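You operate a simulated robot arm through the tools that you are given. There is no shell and no other tool.

Carry out the task below with a simulated robot arm. There is one attempt and no reset: what you move stays moved.

TASK
Stack the biscuit bag that says "3" from the top of the long table on top of the biscuit bag marked "4". Take the yellow tin and leave it on the top of the packing bench. Switch the scale switch on. Put the red cup on the upper shelf of the island. Put one of the jars from the top of the packing bench on top of the sugar shaker. Put the green tin on the plastic board. Take the small cloth and leave it in the big pot. Any order will do. Set down upright: red cup, jar, green tin.

The check looks at the end state, three seconds after you hand in, the way a careful person would. Anything else that was tipped, shoved, dropped, spilled or broken makes it a failure. Flat cloth is picked up by pressing the open fingertips on it (5 to 10 N) and closing them slowly along it; thin cloth reads only 2 to 8 mm in the jaws.

THE ROBOT
A 6-joint arm with a two-finger gripper on a trunk, on a base that moves. Base frame: it is fixed to the floor where the robot stands at the start and does not move with it; the origin is under the middle of the robot, x ahead of it, y to its left, z up. Lengths are in mm, angles in degrees, forces in N, time in s.
It reaches about 1298 mm from its shoulder. Its first joint turns from -149.0 to 149.0 degrees. Places, roughly: big pot (26x25x16 cm) [-3500, 1800, 1000]; biscuit bag [-2250, 750, 1000]; green tin [-4750, -2250, 1000]; jar [-1500, -1500, 1000]; plastic board (34x22x3 cm) [-6400, -1300, 900]; red cup (6x6x6 cm) [-3200, 1200, 900]; scale switch [-2300, 1100, 900]; small cloth (13x6x5 cm) [-3500, 1600, 900]; sugar shaker [-2000, -1750, 1000]; top of the packing bench [-2100, -1700, 900]; upper shelf of the island [-3300, 1500, 500]; yellow tin [-2250, 1000, 1000]. Payload 1.57 kg.
Tool frame: the origin (TCP) lies between the finger pads and is the grasp point; the fingertips stand 21 mm ahead of it; z points along the fingers, y is the line along which they close. The gripper opens to 70 mm; its body begins 50 mm behind the TCP.
Orientation is told as [roll, pitch, yaw] about the base's x, y, z axes, in that order, counted from this pose: with the fingers straight down and closing along the base's y, the tool's x points along the base's -x, its y along +y and its z along -z.

THE INTERFACE
- The arm moves only by the tool nudge_tool. Its arguments are lists of equal length, an entry for each row: "rot": the turn, a rotation vector about the base's x, y, z in degrees, a list of three; "travel": the shift along the base's x, y, z in cm, a list of three; "claw": the opening, from 0 (shut) to 1 (fully open). In form: {"rot": [[wx, wy, wz], ...], "travel": [[dx, dy, dz], ...], "claw": [claw, ...]}. A call has 1 to 20 rows; each row shifts and turns the commanded pose from where the row before left it. Each row takes 0.2 s and may step no farther than 50 mm and 8.6 degrees from the row before; otherwise, or with a gripper value out of range, the whole call is refused. Where a pose cannot be reached the arm comes as near as it can. A force on the tool above 40 N (or 10 N above the force at the start of the call, whichever is more), or a blocked arm, ends the call early, and 0.2 s more pass. Each finger travels about 103.7 mm/s and halts on what it meets, pressing with about 30 N; the grip force reading is that of the motor and also rises with nothing between the fingers. The clock runs only during rows and for 0.2 s after the last one: add rows that do not move to give the fingers time. It gives the time, the measured TCP pose, the force on the tool (base axes), the opening and the grip force at its end, in the units of the frame above (readings bear some noise), with the torque about the TCP (base axes, N m) and any sound that the robot's microphone picked up.
- Cameras (640 x 400 px; columns grow to the right, rows downward): "scene" is now at [36.2, 169.4, 1831.6]; the picture's right is [-0.14, -0.99, 0.00], its down [-0.63, 0.09, -0.77] and it looks along [0.76, -0.11, -0.64] (base axes); focal length 280 px, centre (320, 200). "wrist" rides on the gripper at [79, 4, -81] in the tool frame; the picture's right is [-0.05, 1.00, 0.00], its down [-0.67, -0.04, -0.74] and it looks along [-0.74, -0.04, 0.67] (tool axes); focal length 256 px, centre (320, 200). There is no depth. A picture from a camera that has moved, and an enlarged one, comes with that camera's place and axes in the base frame and with its lens.
- grab_frame(camera): a new picture of that camera. The clock stands still meanwhile.
- raise_lower(by): slides the trunk up (or, below 0, down) by that many mm; the arm and the scene camera ride with it, the base frame stays. It gives what a move gives, with no picture.
- base_move(legs): drives the robot by 1 to 6 legs, each [ahead, turn to the left] in mm and degrees, along the robot's own axes; the way and the turn of a leg run together, so that a leg with both is an arc; at most 1500 mm and 180 degrees a leg. The arm and the cameras ride along, it lands a little off, and it stops where it bumps. It gives what a move gives.
- head_to(pan, tilt): turns the head with the scene camera to pan (to the left, within 155 degrees either way) and tilt (down, from -29 to 69), counted from straight ahead of the robot. It gives what a move gives.
- zoom(camera, box): a new picture of the part [left, top, right, bottom] of that camera's present view, enlarged. The clock stands still meanwhile.
- job_done(): hands the job in; it is judged then, once.

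Places have to be worked out from the pictures, the camera data and where the tool is seen. Open the gripper and draw the arm clear of the work before you hand the job in, unless the task says otherwise.

The tools are called after "Call:" as name(argument=value, ...) on one line, values as JSON. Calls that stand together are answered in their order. nudge_tool: Moves the arm, as the interface text tells. Its arguments: {"type":"object","properties":{"rot":{"type":"array"},"travel":{"type":"array"},"claw":{"type":"array"}},"required":["rot","travel","claw"]} The other tools are called the same way: raise_lower (by) moves the trunk up or down; base_move (legs) drives the base; head_to (pan, tilt) turns the head that bears the scene camera; grab_frame (camera) takes a picture; zoom (camera, box) takes an enlarged picture of a part of a camera's view; job_done () hands the job in.

At the start:

```text
time_s: 0.0
tcp_pos: [771.7, -67.7, 1154.9]
ee_rot: [0.1, 0.1, -0.5]
ft_force: [0.5, -0.6, -0.6]
ft_torque: [0.02, -0.03, 0.04]
width: 69.7
finger_force: 0.2
trunk travel left (down, up): [-837.0, 133.0]
robot x, y, heading: [-3.2, 11.2, -0.2]
head pan, tilt (commanded): [-7.9, 39.8]
```

scene: 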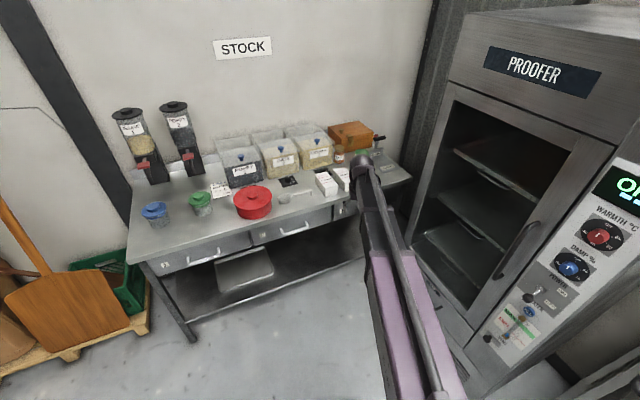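
wrist: 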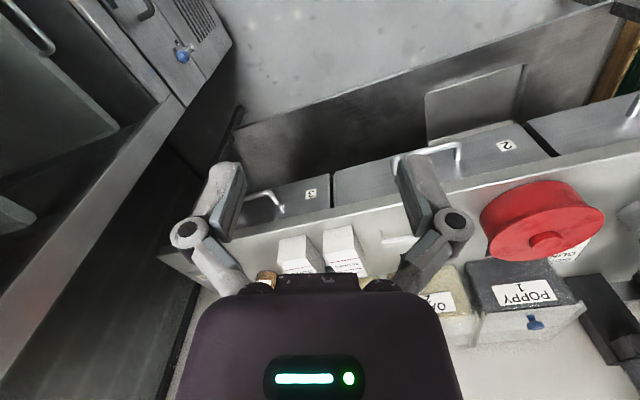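

I'm facing a stock table that isn't part of the job, and everything named is behind me. I'll turn the head to look around first.

Call:
head_to(pan=150, tilt=20)

Call:
grab_frame(camera="scene")

Call:
head_to(pan=-150, tilt=20)

Call:
grab_frame(camera="scene")

```text
time_s: 2.4
tcp_pos: [771.8, -67.3, 1155.9]
ee_rot: [0.0, 0.0, -0.5]
ft_force: [-1.0, 1.1, -0.2]
ft_torque: [-0.01, -0.01, 0.02]
width: 70.0
finger_force: 0.0
trunk travel left (down, up): [-837.0, 133.0]
robot x, y, heading: [-5.6, 9.6, 0.1]
head pan, tilt (commanded): [150.0, 20.0]
```

```text
taken
camera scene: at [-128.8, 227.6, 1862.7], right [0.5, 0.87, 0.0], down [0.3, -0.17, -0.94], along [-0.81, 0.47, -0.34], focal length 280 px, centre (320, 200)
```

scene: 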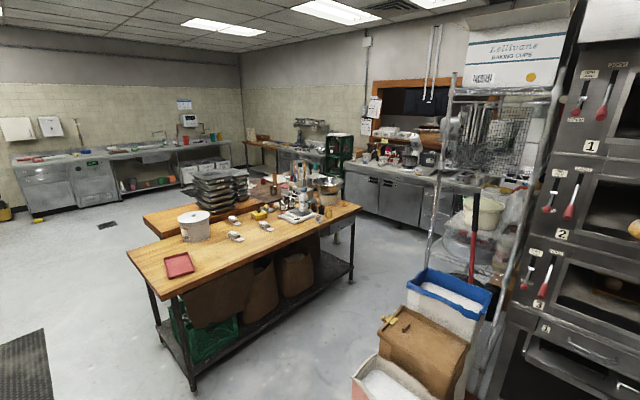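

```text
time_s: 6.5
tcp_pos: [773.1, -68.1, 1156.3]
ee_rot: [-0.1, 0.0, -0.5]
ft_force: [-0.4, 0.4, -1.3]
ft_torque: [-0.02, -0.03, 0.0]
width: 70.1
finger_force: 0.1
trunk travel left (down, up): [-837.0, 133.0]
robot x, y, heading: [-0.5, 13.6, -0.2]
head pan, tilt (commanded): [-150.0, 20.0]
```

```text
taken
camera scene: at [-128.7, 134.4, 1862.7], right [-0.5, 0.87, 0.0], down [0.3, 0.17, -0.94], along [-0.81, -0.47, -0.34], focal length 280 px, centre (320, 200)
```

scene: 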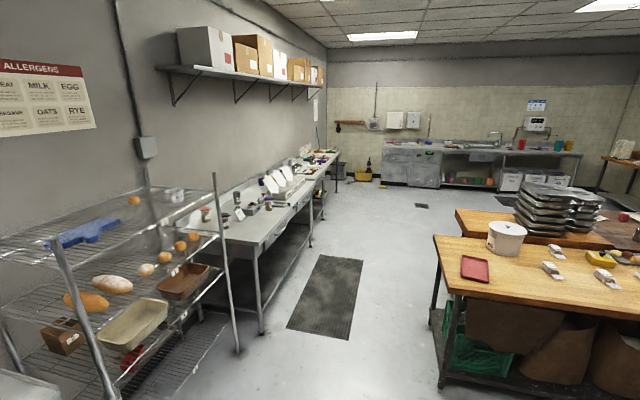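

The long wooden table lies at about x -1600 to -2250, the packing bench along the right wall, and the island beyond the table. Before turning the base I check both sides for clearance.

Call:
head_to(pan=85, tilt=40)

Call:
grab_frame(camera="scene")

Call:
head_to(pan=-85, tilt=40)

Call:
grab_frame(camera="scene")

```text
time_s: 9.9
tcp_pos: [772.8, -67.2, 1156.8]
ee_rot: [0.0, 0.0, -0.6]
ft_force: [-0.3, 0.8, -0.6]
ft_torque: [0.0, -0.02, 0.0]
width: 70.0
finger_force: 0.0
trunk travel left (down, up): [-837.0, 133.0]
robot x, y, heading: [-2.5, 8.7, -0.3]
head pan, tilt (commanded): [85.0, 40.0]
```

```text
taken
camera scene: at [-40.8, 265.8, 1831.3], right [1.0, -0.09, 0.0], down [-0.06, -0.64, -0.77], along [0.07, 0.76, -0.64], focal length 280 px, centre (320, 200)
```

scene: 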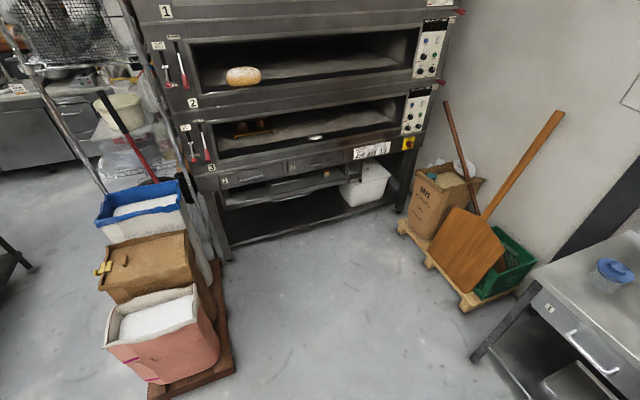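

```text
time_s: 12.4
tcp_pos: [772.6, -67.4, 1156.1]
ee_rot: [-0.1, 0.0, -0.5]
ft_force: [0.5, -0.5, 0.7]
ft_torque: [0.01, -0.01, -0.04]
width: 69.9
finger_force: 0.0
trunk travel left (down, up): [-837.0, 133.0]
robot x, y, heading: [-0.2, 10.0, 0.0]
head pan, tilt (commanded): [-85.0, 40.0]
```

```text
taken
camera scene: at [-40.6, 96.4, 1831.3], right [-1.0, -0.09, 0.0], down [-0.06, 0.64, -0.77], along [0.07, -0.76, -0.64], focal length 280 px, centre (320, 200)
```

scene: 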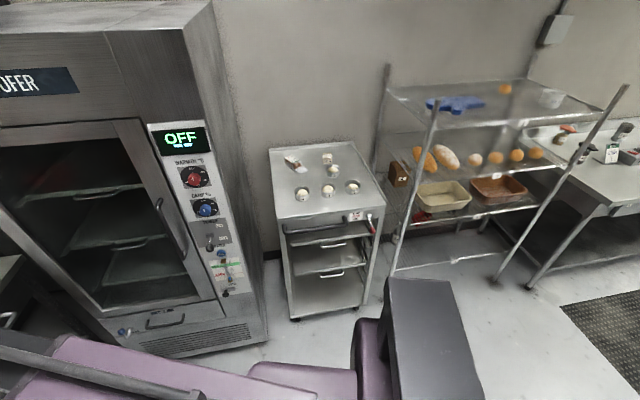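

The left side is clear within the arm's sweep, since the oven is about 1.9 m away and the bags are low. I turn left to face the long table and look.

Call:
base_move(legs=[[0, 90], [0, 90]])

Call:
head_to(pan=0, tilt=25)

Call:
grab_frame(camera="scene")

```text
time_s: 24.2
tcp_pos: [-772.9, 89.3, 1155.9]
ee_rot: [0.0, 0.0, 179.3]
ft_force: [0.4, 0.6, -0.4]
ft_torque: [-0.01, -0.02, 0.01]
width: 69.9
finger_force: 0.1
trunk travel left (down, up): [-837.0, 133.0]
robot x, y, heading: [0.6, -28.8, 179.8]
head pan, tilt (commanded): [-85.0, 40.0]
```

```text
time_s: 25.8
tcp_pos: [-774.5, 89.1, 1155.6]
ee_rot: [0.0, 0.0, 179.3]
ft_force: [-0.3, 0.4, 0.1]
ft_torque: [-0.02, 0.01, 0.01]
width: 70.0
finger_force: 0.1
trunk travel left (down, up): [-837.0, 133.0]
robot x, y, heading: [-0.6, -23.7, 179.5]
head pan, tilt (commanded): [0.0, 25.0]
```

```text
taken
camera scene: at [-47.3, -193.1, 1854.6], right [0.01, 1.0, 0.0], down [0.42, 0.0, -0.91], along [-0.91, 0.01, -0.42], focal length 280 px, centre (320, 200)
```

scene: 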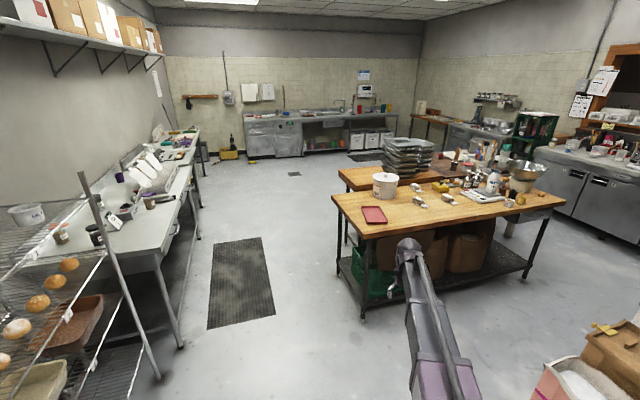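

Now I zoom on the long table and on the packing bench to identify the items.

Call:
zoom(camera="scene", box=[330, 120, 570, 270])

Call:
zoom(camera="scene", box=[60, 110, 220, 250])

Call:
zoom(camera="scene", box=[150, 60, 440, 200])

Call:
zoom(camera="scene", box=[400, 70, 640, 200])

```text
2.67 times, centred on (450, 195) of scene
camera zoom: at [-47.3, -193.1, 1854.6], right [0.01, 1.0, 0.0], down [0.42, 0.0, -0.91], along [-0.91, 0.01, -0.42], focal length 748 px, centre (-27, 213)
```

zoom: 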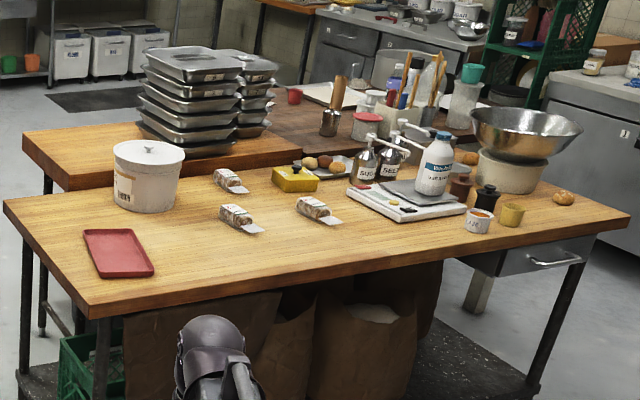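

```text
2.86 times, centred on (140, 180) of scene
camera zoom: at [-47.3, -193.1, 1854.6], right [0.01, 1.0, 0.0], down [0.42, 0.0, -0.91], along [-0.91, 0.01, -0.42], focal length 801 px, centre (834, 257)
```

zoom: 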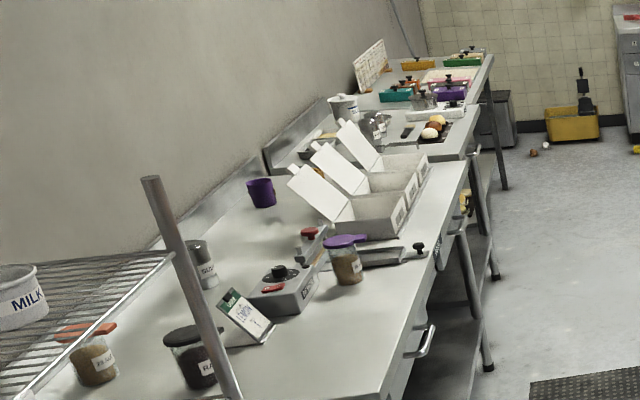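

```text
2.21 times, centred on (295, 130) of scene
camera zoom: at [-47.3, -193.1, 1854.6], right [0.01, 1.0, 0.0], down [0.42, 0.0, -0.91], along [-0.91, 0.01, -0.42], focal length 619 px, centre (375, 354)
```

zoom: 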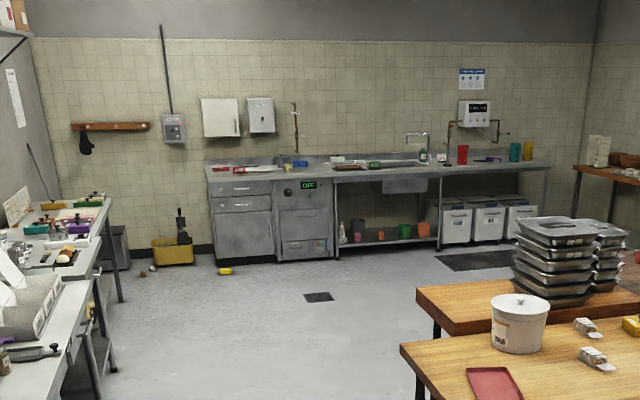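

```text
2.67 times, centred on (520, 135) of scene
camera zoom: at [-47.3, -193.1, 1854.6], right [0.01, 1.0, 0.0], down [0.42, 0.0, -0.91], along [-0.91, 0.01, -0.42], focal length 748 px, centre (-213, 373)
```

zoom: 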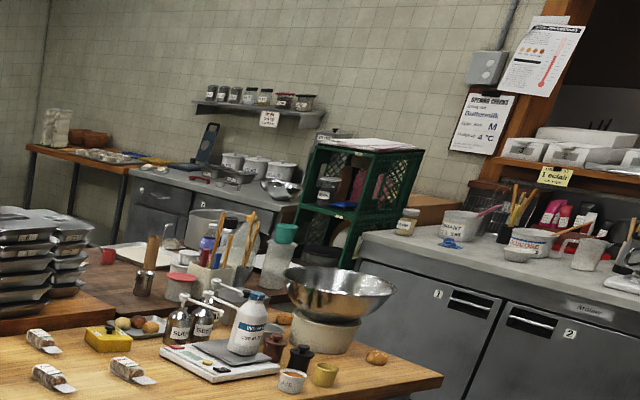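

The three biscuit bags, the yellow tin and the scale are visible on the long table. I look down at my own base to learn its footprint.

Call:
head_to(pan=0, tilt=69)

Call:
grab_frame(camera="scene")

Call:
head_to(pan=-90, tilt=69)

Call:
grab_frame(camera="scene")

```text
time_s: 26.9
tcp_pos: [-773.7, 88.5, 1154.7]
ee_rot: [-0.1, 0.0, 179.3]
ft_force: [0.4, -0.2, 0.2]
ft_torque: [0.02, 0.01, 0.0]
width: 70.2
finger_force: 0.0
trunk travel left (down, up): [-837.0, 133.0]
robot x, y, heading: [2.4, -29.5, 179.5]
head pan, tilt (commanded): [0.0, 68.8]
```

```text
taken
camera scene: at [-11.1, -193.3, 1795.2], right [0.01, 1.0, 0.0], down [0.93, -0.01, -0.36], along [-0.36, 0.0, -0.93], focal length 280 px, centre (320, 200)
```

scene: 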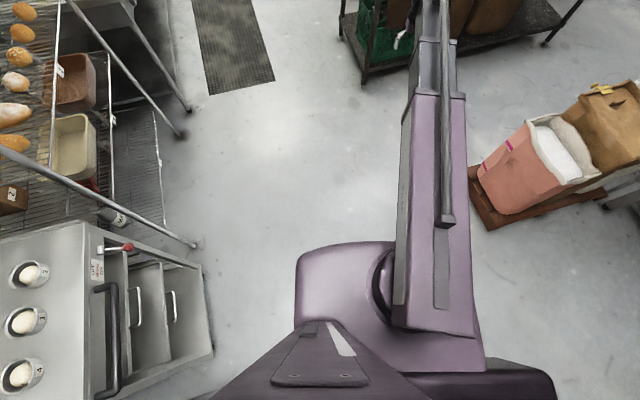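

```text
time_s: 28.6
tcp_pos: [-774.2, 88.9, 1154.8]
ee_rot: [0.1, 0.0, 179.3]
ft_force: [0.5, -0.3, 1.2]
ft_torque: [0.03, -0.01, 0.01]
width: 69.8
finger_force: 0.0
trunk travel left (down, up): [-837.0, 133.0]
robot x, y, heading: [1.3, -25.4, 179.8]
head pan, tilt (commanded): [-90.0, 68.8]
```

```text
taken
camera scene: at [45.2, -137.7, 1795.2], right [1.0, -0.01, 0.0], down [-0.01, -0.93, -0.36], along [0.0, 0.36, -0.93], focal length 280 px, centre (320, 200)
```

scene: 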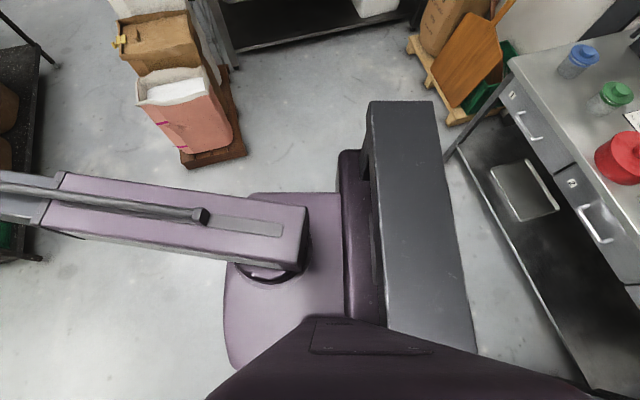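

My shoulder sits about 80 mm ahead of the robot's centre. The sacks' pallet crowds the near side of the long table, so I'll go into the aisle between the packing bench and the long table and look at both from there.

Call:
base_move(legs=[[0, 21], [800, 0], [700, 0], [0, -21]])

Call:
head_to(pan=-70, tilt=30)

Call:
grab_frame(camera="scene")

Call:
head_to(pan=60, tilt=35)

Call:
grab_frame(camera="scene")

```text
time_s: 41.1
tcp_pos: [-2176.1, -425.1, 1155.8]
ee_rot: [0.0, -0.1, 178.8]
ft_force: [0.2, -0.3, 0.2]
ft_torque: [0.01, -0.02, 0.05]
width: 70.3
finger_force: 0.1
trunk travel left (down, up): [-837.0, 133.0]
robot x, y, heading: [-1403.5, -542.3, 179.4]
head pan, tilt (commanded): [-90.0, 68.8]
```

```text
time_s: 42.2
tcp_pos: [-2177.5, -426.1, 1155.2]
ee_rot: [-0.1, 0.0, 178.8]
ft_force: [0.8, 1.1, 0.1]
ft_torque: [0.01, 0.0, 0.01]
width: 70.1
finger_force: 0.0
trunk travel left (down, up): [-837.0, 133.0]
robot x, y, heading: [-1400.0, -542.0, 179.4]
head pan, tilt (commanded): [-70.0, 30.0]
```

```text
taken
camera scene: at [-1389.4, -625.4, 1846.6], right [0.94, 0.33, 0.0], down [0.17, -0.47, -0.87], along [-0.29, 0.82, -0.5], focal length 280 px, centre (320, 200)
```

scene: 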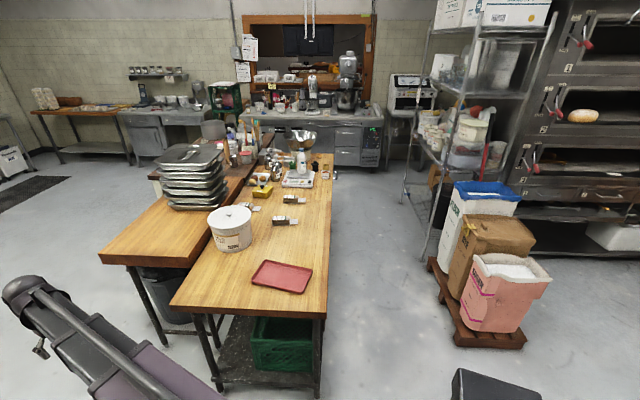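

```text
time_s: 44.3
tcp_pos: [-2175.7, -426.2, 1155.5]
ee_rot: [0.1, 0.1, 178.8]
ft_force: [-0.7, 0.4, 0.5]
ft_torque: [-0.02, 0.0, -0.03]
width: 69.8
finger_force: 0.1
trunk travel left (down, up): [-837.0, 133.0]
robot x, y, heading: [-1403.7, -538.8, 179.5]
head pan, tilt (commanded): [60.0, 35.0]
```

```text
taken
camera scene: at [-1403.9, -786.6, 1838.9], right [-0.86, 0.51, 0.0], down [0.29, 0.49, -0.82], along [-0.42, -0.71, -0.57], focal length 280 px, centre (320, 200)
```

scene: 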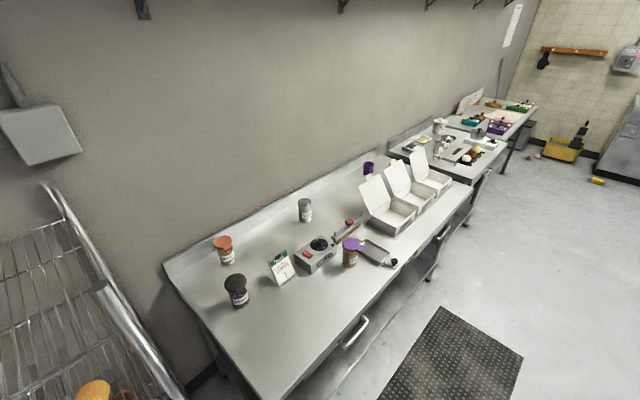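

The long table is angled about 17°, with a ~900 mm aisle between it and the sacks' pallet, and the island touches its far side. I zoom in on both benches for details.

Call:
zoom(camera="scene", box=[210, 170, 430, 310])

Call:
zoom(camera="scene", box=[370, 80, 560, 200])

Call:
head_to(pan=-62, tilt=25)

Call:
zoom(camera="scene", box=[200, 120, 370, 240])

```text
2.86 times, centred on (320, 240) of scene
camera zoom: at [-1403.9, -786.6, 1838.9], right [-0.86, 0.51, 0.0], down [0.29, 0.49, -0.82], along [-0.42, -0.71, -0.57], focal length 801 px, centre (320, 86)
```

zoom: 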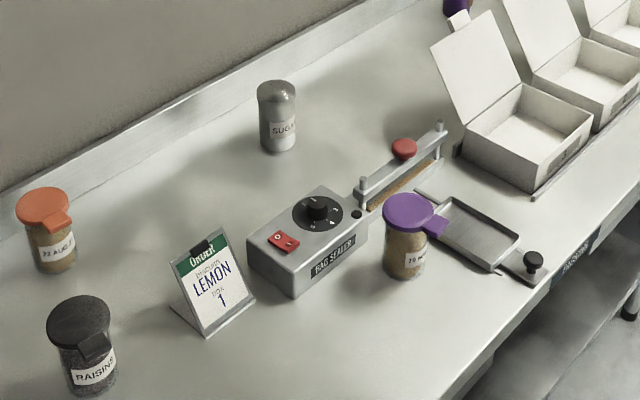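

```text
3.33 times, centred on (465, 140) of scene
camera zoom: at [-1403.9, -786.6, 1838.9], right [-0.86, 0.51, 0.0], down [0.29, 0.49, -0.82], along [-0.42, -0.71, -0.57], focal length 935 px, centre (-163, 400)
```

zoom: 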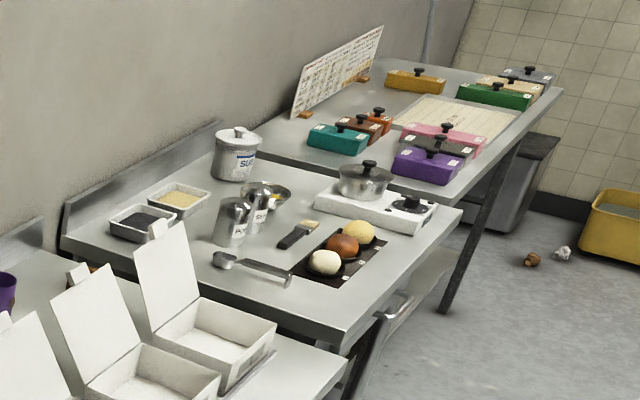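

```text
time_s: 46.3
tcp_pos: [-2175.7, -426.7, 1154.5]
ee_rot: [-0.1, 0.0, 178.8]
ft_force: [1.1, -0.6, 0.3]
ft_torque: [-0.01, 0.01, 0.0]
width: 70.0
finger_force: 0.0
trunk travel left (down, up): [-837.0, 133.0]
robot x, y, heading: [-1403.8, -543.1, 179.5]
head pan, tilt (commanded): [-62.0, 25.0]
```

```text
3.33 times, centred on (285, 180) of scene
camera zoom: at [-1401.9, -629.0, 1854.6], right [0.89, 0.46, 0.0], down [0.2, -0.37, -0.91], along [-0.42, 0.8, -0.42], focal length 935 px, centre (437, 267)
```

zoom: 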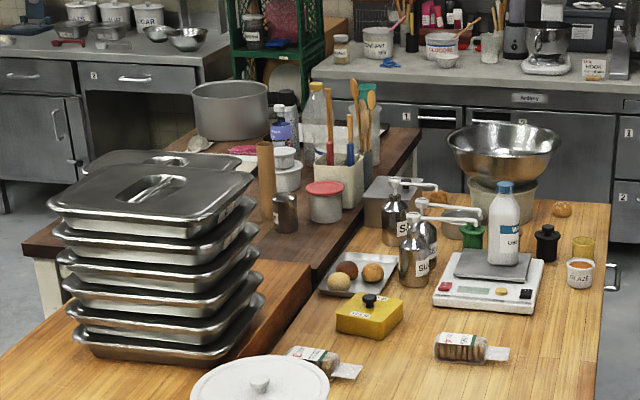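

The bench has three lidded jars (orange 22 AUG, RAISINS and purple) and the sugar shaker at about (-1920, -1815). I raise the arm for clearance, then move up and turn to face the bench.

Call:
nudge_tool(rot=[[0, 0, 0], [0, 0, 0], [0, 0, 0], [0, 0, 0]], travel=[[0, 0, 5], [0, 0, 5], [0, 0, 5], [0, 0, 0]], claw=[1, 1, 1, 1])

Call:
base_move(legs=[[270, 0], [0, 100]])

Call:
head_to(pan=0, tilt=45)

Call:
grab_frame(camera="scene")

Call:
grab_frame(camera="wrist")

```text
time_s: 47.3
tcp_pos: [-2176.7, -426.8, 1156.3]
ee_rot: [0.0, 0.0, 178.7]
ft_force: [-0.3, 0.8, -0.4]
ft_torque: [0.01, -0.02, -0.02]
width: 69.9
finger_force: 0.0
out of reach, approached as far as the arm can: row 1, 2, 3
trunk travel left (down, up): [-837.0, 133.0]
robot x, y, heading: [-1401.9, -541.7, 179.4]
head pan, tilt (commanded): [-62.0, 25.0]
```

```text
time_s: 55.8
tcp_pos: [-1640.8, -1320.2, 1154.5]
ee_rot: [-0.1, 0.1, -80.4]
ft_force: [-0.1, -0.3, -0.3]
ft_torque: [-0.01, 0.01, -0.03]
width: 70.2
finger_force: 0.2
trunk travel left (down, up): [-837.0, 133.0]
robot x, y, heading: [-1649.7, -533.4, -80.1]
head pan, tilt (commanded): [-62.0, 25.0]
```

```text
time_s: 57.1
tcp_pos: [-1640.7, -1319.6, 1155.8]
ee_rot: [0.0, 0.0, -80.5]
ft_force: [0.1, -0.3, -1.1]
ft_torque: [0.01, -0.02, 0.0]
width: 70.0
finger_force: 0.0
trunk travel left (down, up): [-837.0, 133.0]
robot x, y, heading: [-1647.7, -536.2, -80.2]
head pan, tilt (commanded): [0.0, 45.0]
```

```text
taken
camera scene: at [-1475.6, -538.6, 1824.1], right [-0.99, -0.17, 0.0], down [-0.12, 0.7, -0.71], along [0.12, -0.7, -0.71], focal length 280 px, centre (320, 200)
```

scene: 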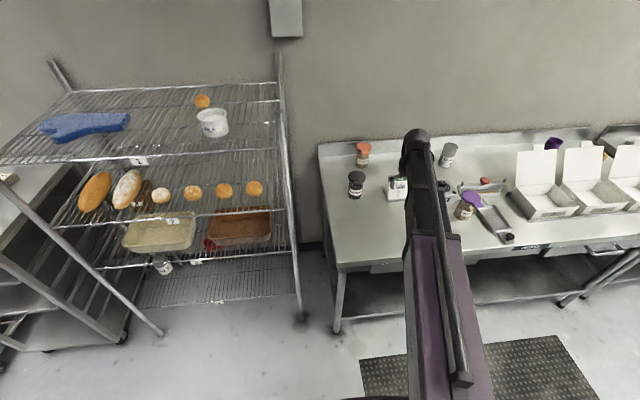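

```text
taken
camera wrist: at [-1649.5, -1240.6, 1237.2], right [0.99, 0.11, 0.0], down [0.08, -0.66, 0.74], along [0.08, -0.74, -0.67], focal length 256 px, centre (320, 200)
```

wrist: 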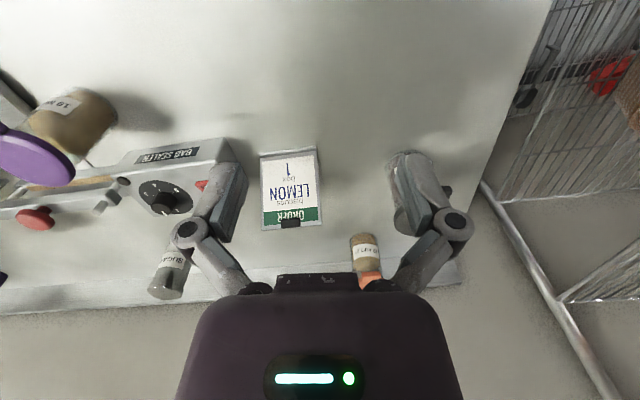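

Raising the arm was reported out of reach, so I test which directions the arm can move from this pose.

Call:
nudge_tool(rot=[[0, 0, 0]], travel=[[0, 0, 2]], claw=[1])

Call:
nudge_tool(rot=[[0, 0, 0], [0, 0, 0]], travel=[[0, 5, 0], [0, 5, 5]], claw=[1, 1])

Call:
head_to(pan=-40, tilt=69)

Call:
grab_frame(camera="scene")

```text
time_s: 57.5
tcp_pos: [-1641.3, -1320.1, 1154.8]
ee_rot: [0.0, 0.1, -80.3]
ft_force: [0.2, -0.4, -0.2]
ft_torque: [0.03, -0.02, -0.01]
width: 70.1
finger_force: 0.0
out of reach, approached as far as the arm can: row 1
trunk travel left (down, up): [-837.0, 133.0]
robot x, y, heading: [-1644.4, -534.2, -79.9]
head pan, tilt (commanded): [0.0, 45.0]
```

```text
refused: row 2 steps farther than a row can; nothing moved
```

```text
time_s: 58.6
tcp_pos: [-1641.7, -1318.8, 1155.6]
ee_rot: [0.0, 0.1, -80.3]
ft_force: [0.1, -0.2, 0.0]
ft_torque: [0.0, 0.0, 0.03]
width: 70.2
finger_force: 0.1
trunk travel left (down, up): [-837.0, 133.0]
robot x, y, heading: [-1647.7, -537.0, -80.1]
head pan, tilt (commanded): [-40.0, 68.8]
```

```text
taken
camera scene: at [-1517.3, -506.9, 1795.2], right [-0.86, 0.5, 0.0], down [0.47, 0.81, -0.36], along [-0.18, -0.31, -0.93], focal length 280 px, centre (320, 200)
```

scene: 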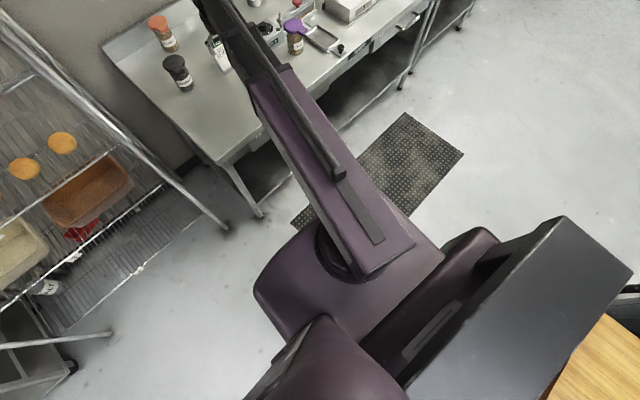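

Upward is blocked here, so I try inward and then up in separate small rows.

Call:
nudge_tool(rot=[[0, 0, 0], [0, 0, 0]], travel=[[-0.8, 4.8, 0], [-0.8, 4.8, 0]], claw=[1, 1])

Call:
nudge_tool(rot=[[0, 0, 0], [0, 0, 0]], travel=[[0, 0, 4], [0, 0, 4]], claw=[1, 1])

Call:
grab_frame(camera="scene")

```text
time_s: 59.2
tcp_pos: [-1657.1, -1222.1, 1155.9]
ee_rot: [0.0, 0.0, -80.3]
ft_force: [0.1, 0.7, -0.4]
ft_torque: [0.02, -0.01, -0.03]
width: 69.9
finger_force: 0.1
trunk travel left (down, up): [-837.0, 133.0]
robot x, y, heading: [-1648.8, -532.6, -80.2]
head pan, tilt (commanded): [-40.0, 68.8]
```

```text
time_s: 59.8
tcp_pos: [-1656.2, -1222.9, 1155.5]
ee_rot: [0.1, 0.0, -80.5]
ft_force: [0.4, 0.4, -0.6]
ft_torque: [0.01, 0.02, 0.0]
width: 69.9
finger_force: 0.1
out of reach, approached as far as the arm can: row 1, 2
trunk travel left (down, up): [-837.0, 133.0]
robot x, y, heading: [-1649.2, -536.2, -80.2]
head pan, tilt (commanded): [-40.0, 68.8]
```

```text
taken
camera scene: at [-1517.3, -507.0, 1795.2], right [-0.86, 0.5, 0.0], down [0.47, 0.81, -0.36], along [-0.18, -0.31, -0.93], focal length 280 px, centre (320, 200)
```

scene: 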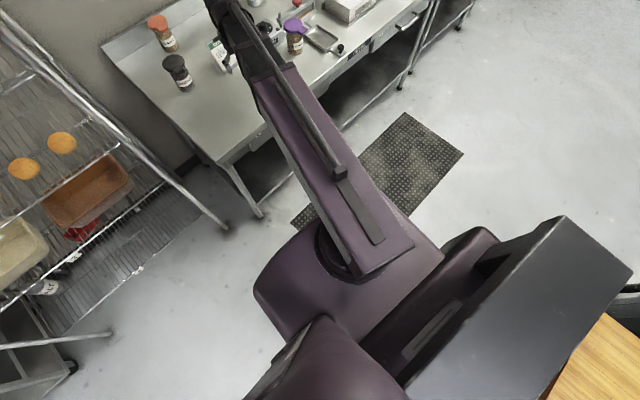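

The arm's boom telescopes. I test downward motion to see how height is produced.

Call:
nudge_tool(rot=[[0, 0, 0], [0, 0, 0]], travel=[[0, 0, -4], [0, 0, -4]], claw=[1, 1])

Call:
raise_lower(by=60)

Call:
grab_frame(camera="scene")

```text
time_s: 60.4
tcp_pos: [-1656.7, -1223.1, 1155.9]
ee_rot: [0.0, 0.0, -80.4]
ft_force: [0.3, 1.3, -0.1]
ft_torque: [0.04, -0.01, 0.01]
width: 69.9
finger_force: 0.1
out of reach, approached as far as the arm can: row 1, 2
trunk travel left (down, up): [-837.0, 133.0]
robot x, y, heading: [-1648.7, -533.8, -80.3]
head pan, tilt (commanded): [-40.0, 68.8]
```

```text
time_s: 61.4
tcp_pos: [-1657.0, -1224.1, 1215.9]
ee_rot: [0.1, 0.0, -80.4]
ft_force: [-0.3, -0.1, 0.4]
ft_torque: [-0.01, 0.0, 0.04]
width: 70.0
finger_force: 0.1
trunk travel left (down, up): [-897.0, 73.0]
robot x, y, heading: [-1646.6, -533.7, -80.2]
head pan, tilt (commanded): [-40.0, 68.8]
```

```text
taken
camera scene: at [-1517.3, -506.8, 1855.2], right [-0.86, 0.5, 0.0], down [0.47, 0.81, -0.36], along [-0.18, -0.31, -0.93], focal length 280 px, centre (320, 200)
```

scene: 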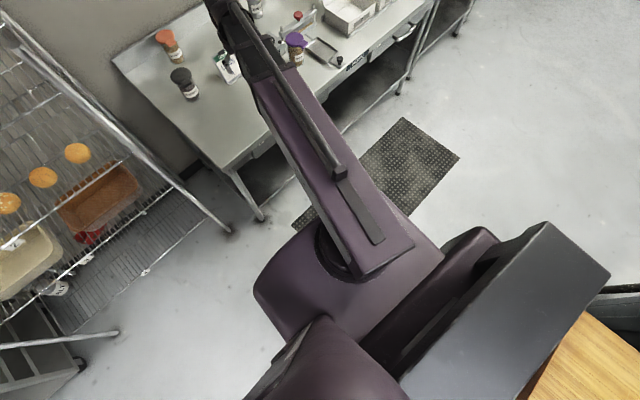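

So height comes only from the trunk, while the boom telescopes and turns. I test tilting the wrist toward horizontal to learn how the arm behaves, with the tool well above the bench.

Call:
nudge_tool(rot=[[-7.88, -1.36, 0], [-7.88, -1.36, 0], [-7.88, -1.36, 0]], travel=[[0, 0, 0], [0, 0, 0], [0, 0, 0]], claw=[1, 1, 1])

```text
time_s: 62.2
tcp_pos: [-1657.2, -1221.4, 1232.8]
ee_rot: [0.1, -23.9, -80.6]
ft_force: [-0.2, 0.6, 0.5]
ft_torque: [0.0, 0.0, 0.0]
width: 69.8
finger_force: 0.1
out of reach, approached as far as the arm can: row 2, 3
trunk travel left (down, up): [-897.0, 73.0]
robot x, y, heading: [-1649.7, -532.5, -80.3]
head pan, tilt (commanded): [-40.0, 68.8]
```

Tilting works: z rose 17 mm for 24°, so the wrist pivot is about 196 mm above the TCP and the trunk does the height. I zoom on the jars and shaker to measure them.

Call:
head_to(pan=0, tilt=45)

Call:
zoom(camera="scene", box=[335, 130, 415, 210])

Call:
zoom(camera="scene", box=[425, 130, 530, 250])

Call:
grab_frame(camera="wrist")

```text
time_s: 63.3
tcp_pos: [-1656.6, -1223.4, 1232.3]
ee_rot: [0.0, -23.9, -80.5]
ft_force: [0.7, -1.0, 0.3]
ft_torque: [-0.01, -0.01, -0.01]
width: 70.2
finger_force: 0.1
trunk travel left (down, up): [-897.0, 73.0]
robot x, y, heading: [-1646.4, -531.1, -80.3]
head pan, tilt (commanded): [0.0, 45.0]
```

```text
5.00 times, centred on (375, 170) of scene
camera zoom: at [-1475.4, -538.6, 1884.0], right [-0.99, -0.17, 0.0], down [-0.12, 0.7, -0.71], along [0.12, -0.7, -0.71], focal length 1402 px, centre (45, 350)
```

zoom: 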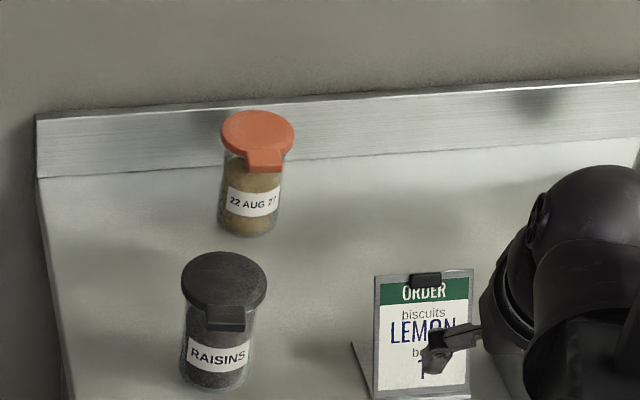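

```text
3.33 times, centred on (478, 190) of scene
camera zoom: at [-1475.4, -538.6, 1884.0], right [-0.99, -0.17, 0.0], down [-0.12, 0.7, -0.71], along [0.12, -0.7, -0.71], focal length 935 px, centre (-205, 233)
```

zoom: 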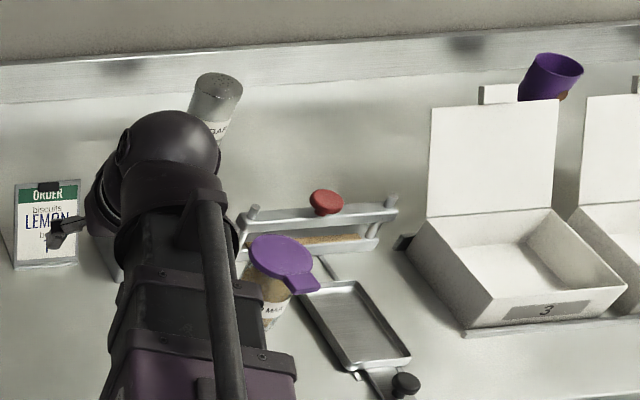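

```text
taken
camera wrist: at [-1669.1, -1118.4, 1274.0], right [0.99, 0.12, 0.02], down [0.01, -0.31, 0.95], along [0.12, -0.94, -0.31], focal length 256 px, centre (320, 200)
```

wrist: 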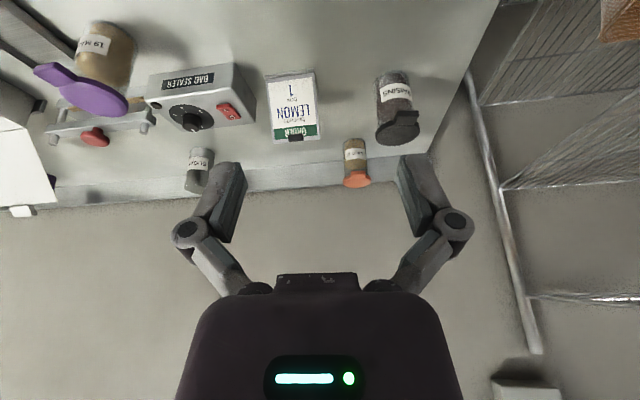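

The jar bodies are about 65 mm across but the lids about 77 mm, so a lid can't be gripped from above. I'll take the RAISINS jar from the side with the fingers nearly horizontal, starting by tilting the wrist to about 20° below horizontal and moving in front of it at height.

Call:
nudge_tool(rot=[[-7.88, -1.36, 0], [-7.88, -1.36, 0], [-7.88, -1.36, 0], [-7.88, -1.36, 0], [-7.88, -1.36, 0], [-5.91, -1.02, 0]], travel=[[0, 0, 0], [0, 0, 0], [0, 0, 0], [0, 0, 0], [0, 0, 0], [0, 0, 0]], claw=[1, 1, 1, 1, 1, 1])

Call:
nudge_tool(rot=[[0, 0, 0], [0, 0, 0], [0, 0, 0], [0, 0, 0], [0, 0, 0]], travel=[[3.4, -2, 0], [3.4, -2, 0], [3.4, -2, 0], [3.4, -2, 0], [2, -2, 0]], claw=[1, 1, 1, 1, 1])

Call:
raise_lower(by=-200)

Call:
grab_frame(camera="wrist")

Call:
grab_frame(camera="scene")

```text
time_s: 64.7
tcp_pos: [-1659.1, -1240.2, 1337.4]
ee_rot: [0.4, -69.9, -80.9]
ft_force: [-0.1, 0.8, 0.8]
ft_torque: [0.04, 0.03, -0.01]
width: 70.2
finger_force: 0.0
out of reach, approached as far as the arm can: row 1, 2, 3, 4, 5, 6
trunk travel left (down, up): [-897.0, 73.0]
robot x, y, heading: [-1647.5, -533.4, -80.2]
head pan, tilt (commanded): [0.0, 45.0]
```

```text
time_s: 65.9
tcp_pos: [-1501.9, -1344.4, 1337.9]
ee_rot: [0.6, -69.9, -80.8]
ft_force: [1.1, 1.1, -0.1]
ft_torque: [0.02, 0.01, 0.01]
width: 70.0
finger_force: 0.1
trunk travel left (down, up): [-897.0, 73.0]
robot x, y, heading: [-1652.4, -532.7, -80.3]
head pan, tilt (commanded): [0.0, 45.0]
```

```text
time_s: 68.1
tcp_pos: [-1502.6, -1343.5, 1139.5]
ee_rot: [0.6, -70.0, -80.8]
ft_force: [0.2, -0.4, 1.0]
ft_torque: [0.0, -0.01, -0.03]
width: 70.1
finger_force: 0.0
trunk travel left (down, up): [-697.0, 273.0]
robot x, y, heading: [-1649.8, -530.3, -80.2]
head pan, tilt (commanded): [0.0, 45.0]
```

```text
taken
camera wrist: at [-1515.0, -1240.2, 1091.8], right [0.99, 0.15, 0.05], down [-0.12, 0.46, 0.88], along [0.11, -0.88, 0.47], focal length 256 px, centre (320, 200)
```

wrist: 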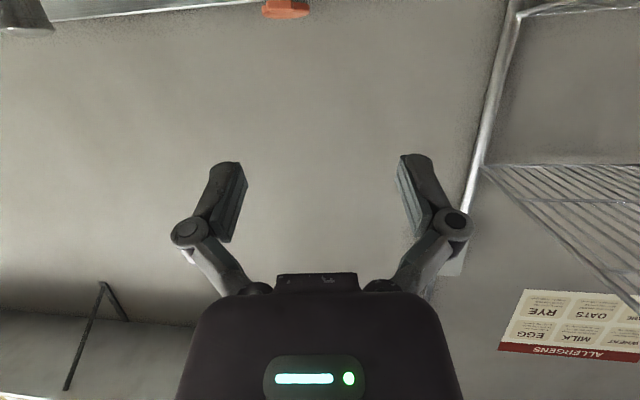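

```text
taken
camera scene: at [-1475.4, -538.5, 1684.1], right [-0.99, -0.17, 0.0], down [-0.12, 0.7, -0.71], along [0.12, -0.7, -0.71], focal length 280 px, centre (320, 200)
```

scene: 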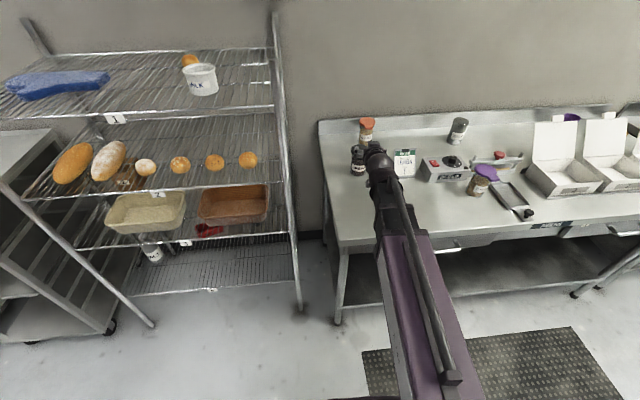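

The wrist camera hangs below the fingers in this pose, which would hit the bench. I roll the tool 180° about its own axis so the camera sits on top.

Call:
nudge_tool(rot=[[1.227, -7.59, -2.8], [1.227, -7.59, -2.8], [1.227, -7.59, -2.8], [1.227, -7.59, -2.8], [1.227, -7.59, -2.8], [1.227, -7.59, -2.8], [1.227, -7.59, -2.8], [1.227, -7.59, -2.8], [1.227, -7.59, -2.8], [1.227, -7.59, -2.8], [1.227, -7.59, -2.8]], travel=[[0, 0, 0], [0, 0, 0], [0, 0, 0], [0, 0, 0], [0, 0, 0], [0, 0, 0], [0, 0, 0], [0, 0, 0], [0, 0, 0], [0, 0, 0], [0, 0, 0]], claw=[1, 1, 1, 1, 1, 1, 1, 1, 1, 1, 1])

Call:
grab_frame(camera="wrist")

```text
time_s: 70.5
tcp_pos: [-1503.2, -1343.1, 1138.3]
ee_rot: [70.4, 0.2, -170.9]
ft_force: [0.2, -0.3, 0.4]
ft_torque: [0.0, -0.02, -0.02]
width: 69.9
finger_force: 0.1
trunk travel left (down, up): [-697.0, 273.0]
robot x, y, heading: [-1645.7, -534.3, -80.2]
head pan, tilt (commanded): [0.0, 45.0]
```

```text
taken
camera wrist: at [-1435.3, -1256.1, 1171.2], right [0.0, -0.34, 0.94], down [-0.77, 0.6, 0.21], along [-0.64, -0.73, -0.26], focal length 256 px, centre (320, 200)
```

wrist: 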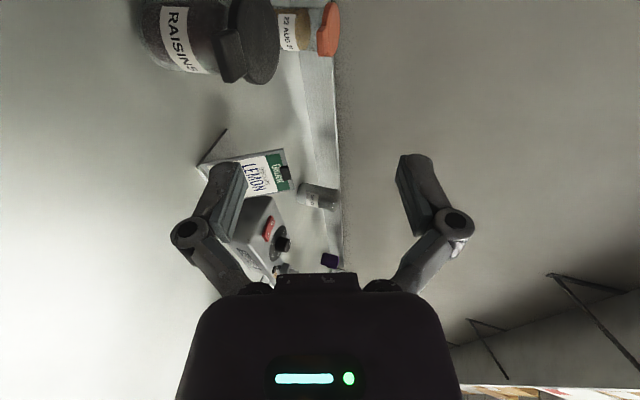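

The roll works and the tab on RAISINS faces the aisle. I continue the other half of the roll.

Call:
nudge_tool(rot=[[1.227, -7.59, -2.8], [1.227, -7.59, -2.8], [1.227, -7.59, -2.8], [1.227, -7.59, -2.8], [1.227, -7.59, -2.8], [1.227, -7.59, -2.8], [1.227, -7.59, -2.8], [1.227, -7.59, -2.8], [1.227, -7.59, -2.8], [1.227, -7.59, -2.8], [1.227, -7.59, -2.8]], travel=[[0, 0, 0], [0, 0, 0], [0, 0, 0], [0, 0, 0], [0, 0, 0], [0, 0, 0], [0, 0, 0], [0, 0, 0], [0, 0, 0], [0, 0, 0], [0, 0, 0]], claw=[1, 1, 1, 1, 1, 1, 1, 1, 1, 1, 1])

Call:
grab_frame(camera="wrist")

```text
time_s: 72.9
tcp_pos: [-1531.0, -1346.1, 1138.8]
ee_rot: [-0.4, 70.1, 99.8]
ft_force: [0.0, 0.0, 0.0]
ft_torque: [-0.02, 0.02, -0.01]
width: 69.9
finger_force: 0.1
out of reach, approached as far as the arm can: row 10, 11
trunk travel left (down, up): [-697.0, 273.0]
robot x, y, heading: [-1645.5, -533.6, -80.1]
head pan, tilt (commanded): [0.0, 45.0]
```

```text
taken
camera wrist: at [-1543.3, -1299.3, 1241.1], right [-0.99, -0.16, -0.05], down [-0.13, 0.92, -0.37], along [0.11, -0.36, -0.93], focal length 256 px, centre (320, 200)
```

wrist: 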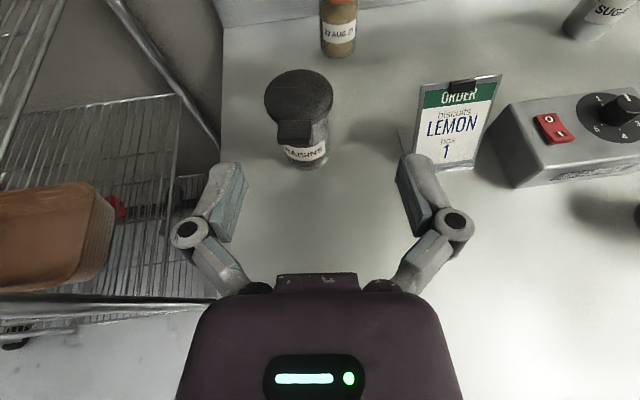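

The camera now looks down on the jar; I place RAISINS' axis at about (-1470, -1509). I shift sideways to line up with it and see whether the arm accepts that.

Call:
nudge_tool(rot=[[0, 0, 0]], travel=[[3.3, 0, 0]], claw=[1])

```text
time_s: 73.3
tcp_pos: [-1525.7, -1352.4, 1138.3]
ee_rot: [-0.2, 70.1, 100.5]
ft_force: [-0.5, -1.0, 0.5]
ft_torque: [0.03, 0.01, 0.0]
width: 69.9
finger_force: 0.1
out of reach, approached as far as the arm can: row 1
trunk travel left (down, up): [-697.0, 273.0]
robot x, y, heading: [-1648.5, -533.5, -79.9]
head pan, tilt (commanded): [0.0, 45.0]
```

The wrist roll joint is at its limit with fingers straight ahead, so I yaw the fingers 10° to the left (approach azimuth about -70°). That should give it room.

Call:
nudge_tool(rot=[[0, 0, 5], [0, 0, 5], [0, 0, 0]], travel=[[0, 0, 0], [0, 0, 0], [1.2, -2, 0]], claw=[1, 1, 1])

Call:
raise_lower(by=-100)

Call:
grab_frame(camera="wrist")

```text
time_s: 74.1
tcp_pos: [-1511.4, -1372.2, 1138.6]
ee_rot: [0.3, 70.0, 108.9]
ft_force: [0.7, 0.1, 0.8]
ft_torque: [-0.03, -0.03, -0.03]
width: 69.9
finger_force: 0.0
trunk travel left (down, up): [-697.0, 273.0]
robot x, y, heading: [-1648.3, -533.8, -80.3]
head pan, tilt (commanded): [0.0, 45.0]
```

```text
time_s: 75.4
tcp_pos: [-1512.7, -1371.9, 1038.7]
ee_rot: [0.4, 70.0, 109.0]
ft_force: [-0.2, -0.3, -0.2]
ft_torque: [0.03, 0.03, 0.01]
width: 70.2
finger_force: 0.0
trunk travel left (down, up): [-597.0, 373.0]
robot x, y, heading: [-1648.9, -533.8, -80.4]
head pan, tilt (commanded): [0.0, 45.0]
```

```text
taken
camera wrist: at [-1531.3, -1325.6, 1140.9], right [-0.95, -0.3, -0.05], down [-0.26, 0.89, -0.37], along [0.16, -0.34, -0.93], focal length 256 px, centre (320, 200)
```

wrist: 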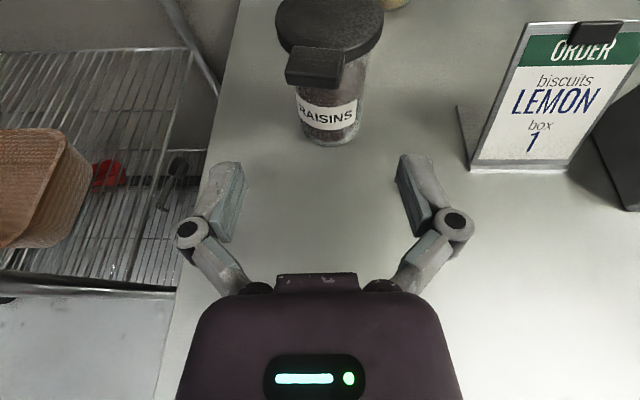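

The view is good now. I zoom to measure the jar body precisely against the 70 mm opening.

Call:
zoom(camera="wrist", box=[240, 0, 440, 160])

```text
2.50 times, centred on (340, 80) of wrist
camera zoom: at [-1531.3, -1325.6, 1140.9], right [-0.95, -0.3, -0.05], down [-0.26, 0.89, -0.37], along [0.16, -0.34, -0.93], focal length 640 px, centre (270, 500)
```

zoom: 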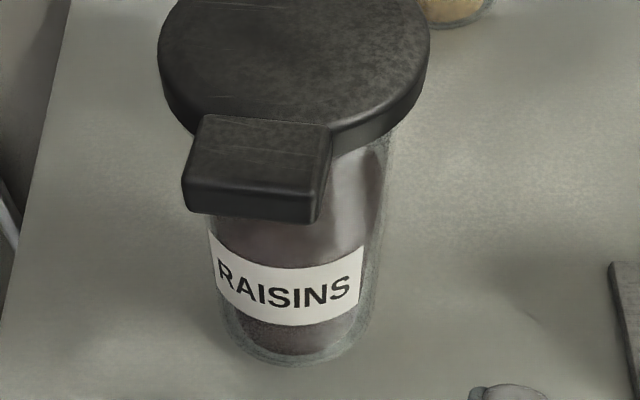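

The body measures about 64 mm, so there are about 3 mm per side, and the tab is level with the lid. I flatten the fingers to 15° below horizontal, correct 6 mm sideways, and lower to mid-body height in front of the jar.

Call:
nudge_tool(rot=[[-4.7, -1.7, 0]], travel=[[-0.57, -0.2, 0]], claw=[1])

Call:
raise_lower(by=-80)

Call:
grab_frame(camera="wrist")

```text
time_s: 75.8
tcp_pos: [-1519.0, -1371.7, 1052.8]
ee_rot: [0.1, 75.0, 108.8]
ft_force: [0.9, -0.1, 0.1]
ft_torque: [-0.02, 0.0, 0.01]
width: 70.0
finger_force: 0.1
out of reach, approached as far as the arm can: row 1
trunk travel left (down, up): [-597.0, 373.0]
robot x, y, heading: [-1645.0, -533.1, -80.2]
head pan, tilt (commanded): [0.0, 45.0]
```

```text
time_s: 77.0
tcp_pos: [-1518.2, -1373.1, 972.7]
ee_rot: [0.1, 74.9, 108.7]
ft_force: [1.0, -0.3, 0.0]
ft_torque: [-0.01, -0.02, -0.02]
width: 69.9
finger_force: 0.1
trunk travel left (down, up): [-517.0, 453.0]
robot x, y, heading: [-1645.1, -535.9, -80.4]
head pan, tilt (commanded): [0.0, 45.0]
```

```text
taken
camera wrist: at [-1539.8, -1319.1, 1071.5], right [-0.95, -0.31, -0.05], down [-0.25, 0.86, -0.45], along [0.18, -0.41, -0.89], focal length 256 px, centre (320, 200)
```

wrist: 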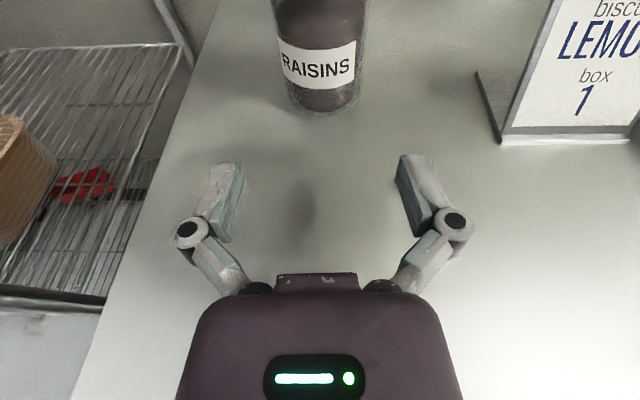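

The jar is centred on the finger midline to within about 1 mm. I lower to z≈942 and advance half way along the finger direction.

Call:
raise_lower(by=-30)

Call:
nudge_tool(rot=[[0, 0, 0], [0, 0, 0], [0, 0, 0]], travel=[[0.64, -1.89, 0], [0.64, -1.89, 0], [0.64, -1.89, 0]], claw=[1, 1, 1])

Call:
grab_frame(camera="wrist")

Call:
grab_frame(camera="scene")

```text
time_s: 77.7
tcp_pos: [-1517.5, -1373.5, 943.1]
ee_rot: [0.1, 74.9, 108.7]
ft_force: [-0.1, 0.0, -0.2]
ft_torque: [0.01, -0.03, 0.01]
width: 70.1
finger_force: 0.0
trunk travel left (down, up): [-487.0, 483.0]
robot x, y, heading: [-1647.1, -532.1, -80.1]
head pan, tilt (commanded): [0.0, 45.0]
```

```text
time_s: 78.5
tcp_pos: [-1499.9, -1428.5, 943.2]
ee_rot: [0.1, 74.8, 108.8]
ft_force: [-0.2, -0.6, -0.2]
ft_torque: [0.01, 0.04, 0.0]
width: 70.0
finger_force: 0.1
trunk travel left (down, up): [-487.0, 483.0]
robot x, y, heading: [-1649.4, -532.6, -80.2]
head pan, tilt (commanded): [0.0, 45.0]
```

```text
taken
camera wrist: at [-1520.0, -1375.6, 1041.3], right [-0.95, -0.31, -0.05], down [-0.25, 0.86, -0.45], along [0.18, -0.41, -0.89], focal length 256 px, centre (320, 200)
```

wrist: 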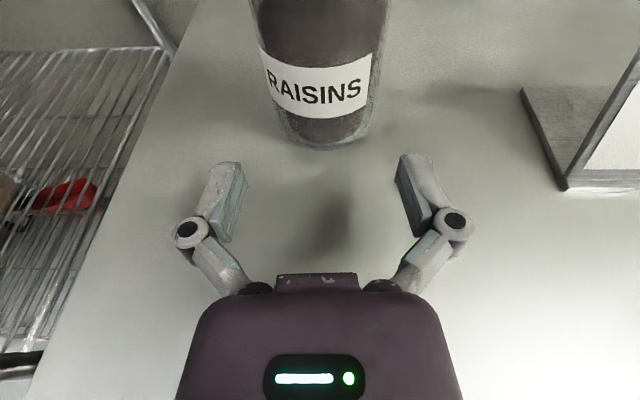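

```text
taken
camera scene: at [-1475.3, -538.6, 1474.1], right [-0.99, -0.17, 0.0], down [-0.12, 0.7, -0.71], along [0.12, -0.7, -0.71], focal length 280 px, centre (320, 200)
```

scene: 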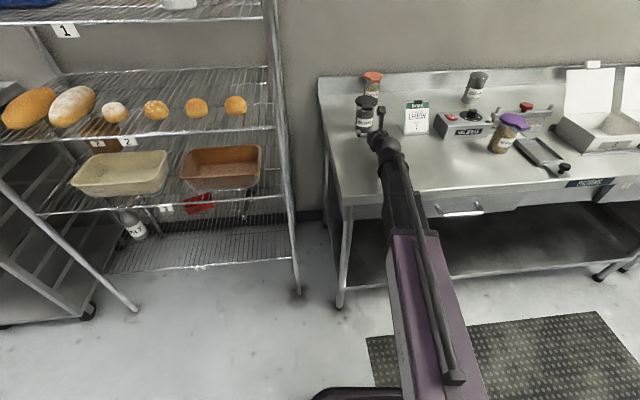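

I zoom in to check the lateral alignment before closing in.

Call:
zoom(camera="wrist", box=[200, 0, 440, 180])

```text
2.22 times, centred on (320, 90) of wrist
camera zoom: at [-1520.0, -1375.6, 1041.3], right [-0.95, -0.31, -0.05], down [-0.25, 0.86, -0.45], along [0.18, -0.41, -0.89], focal length 569 px, centre (320, 444)
```

zoom: 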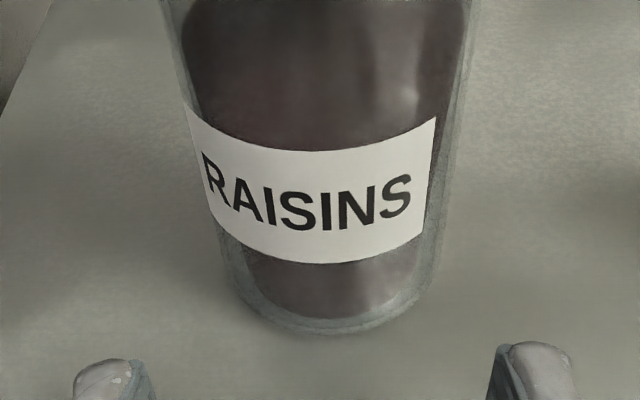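

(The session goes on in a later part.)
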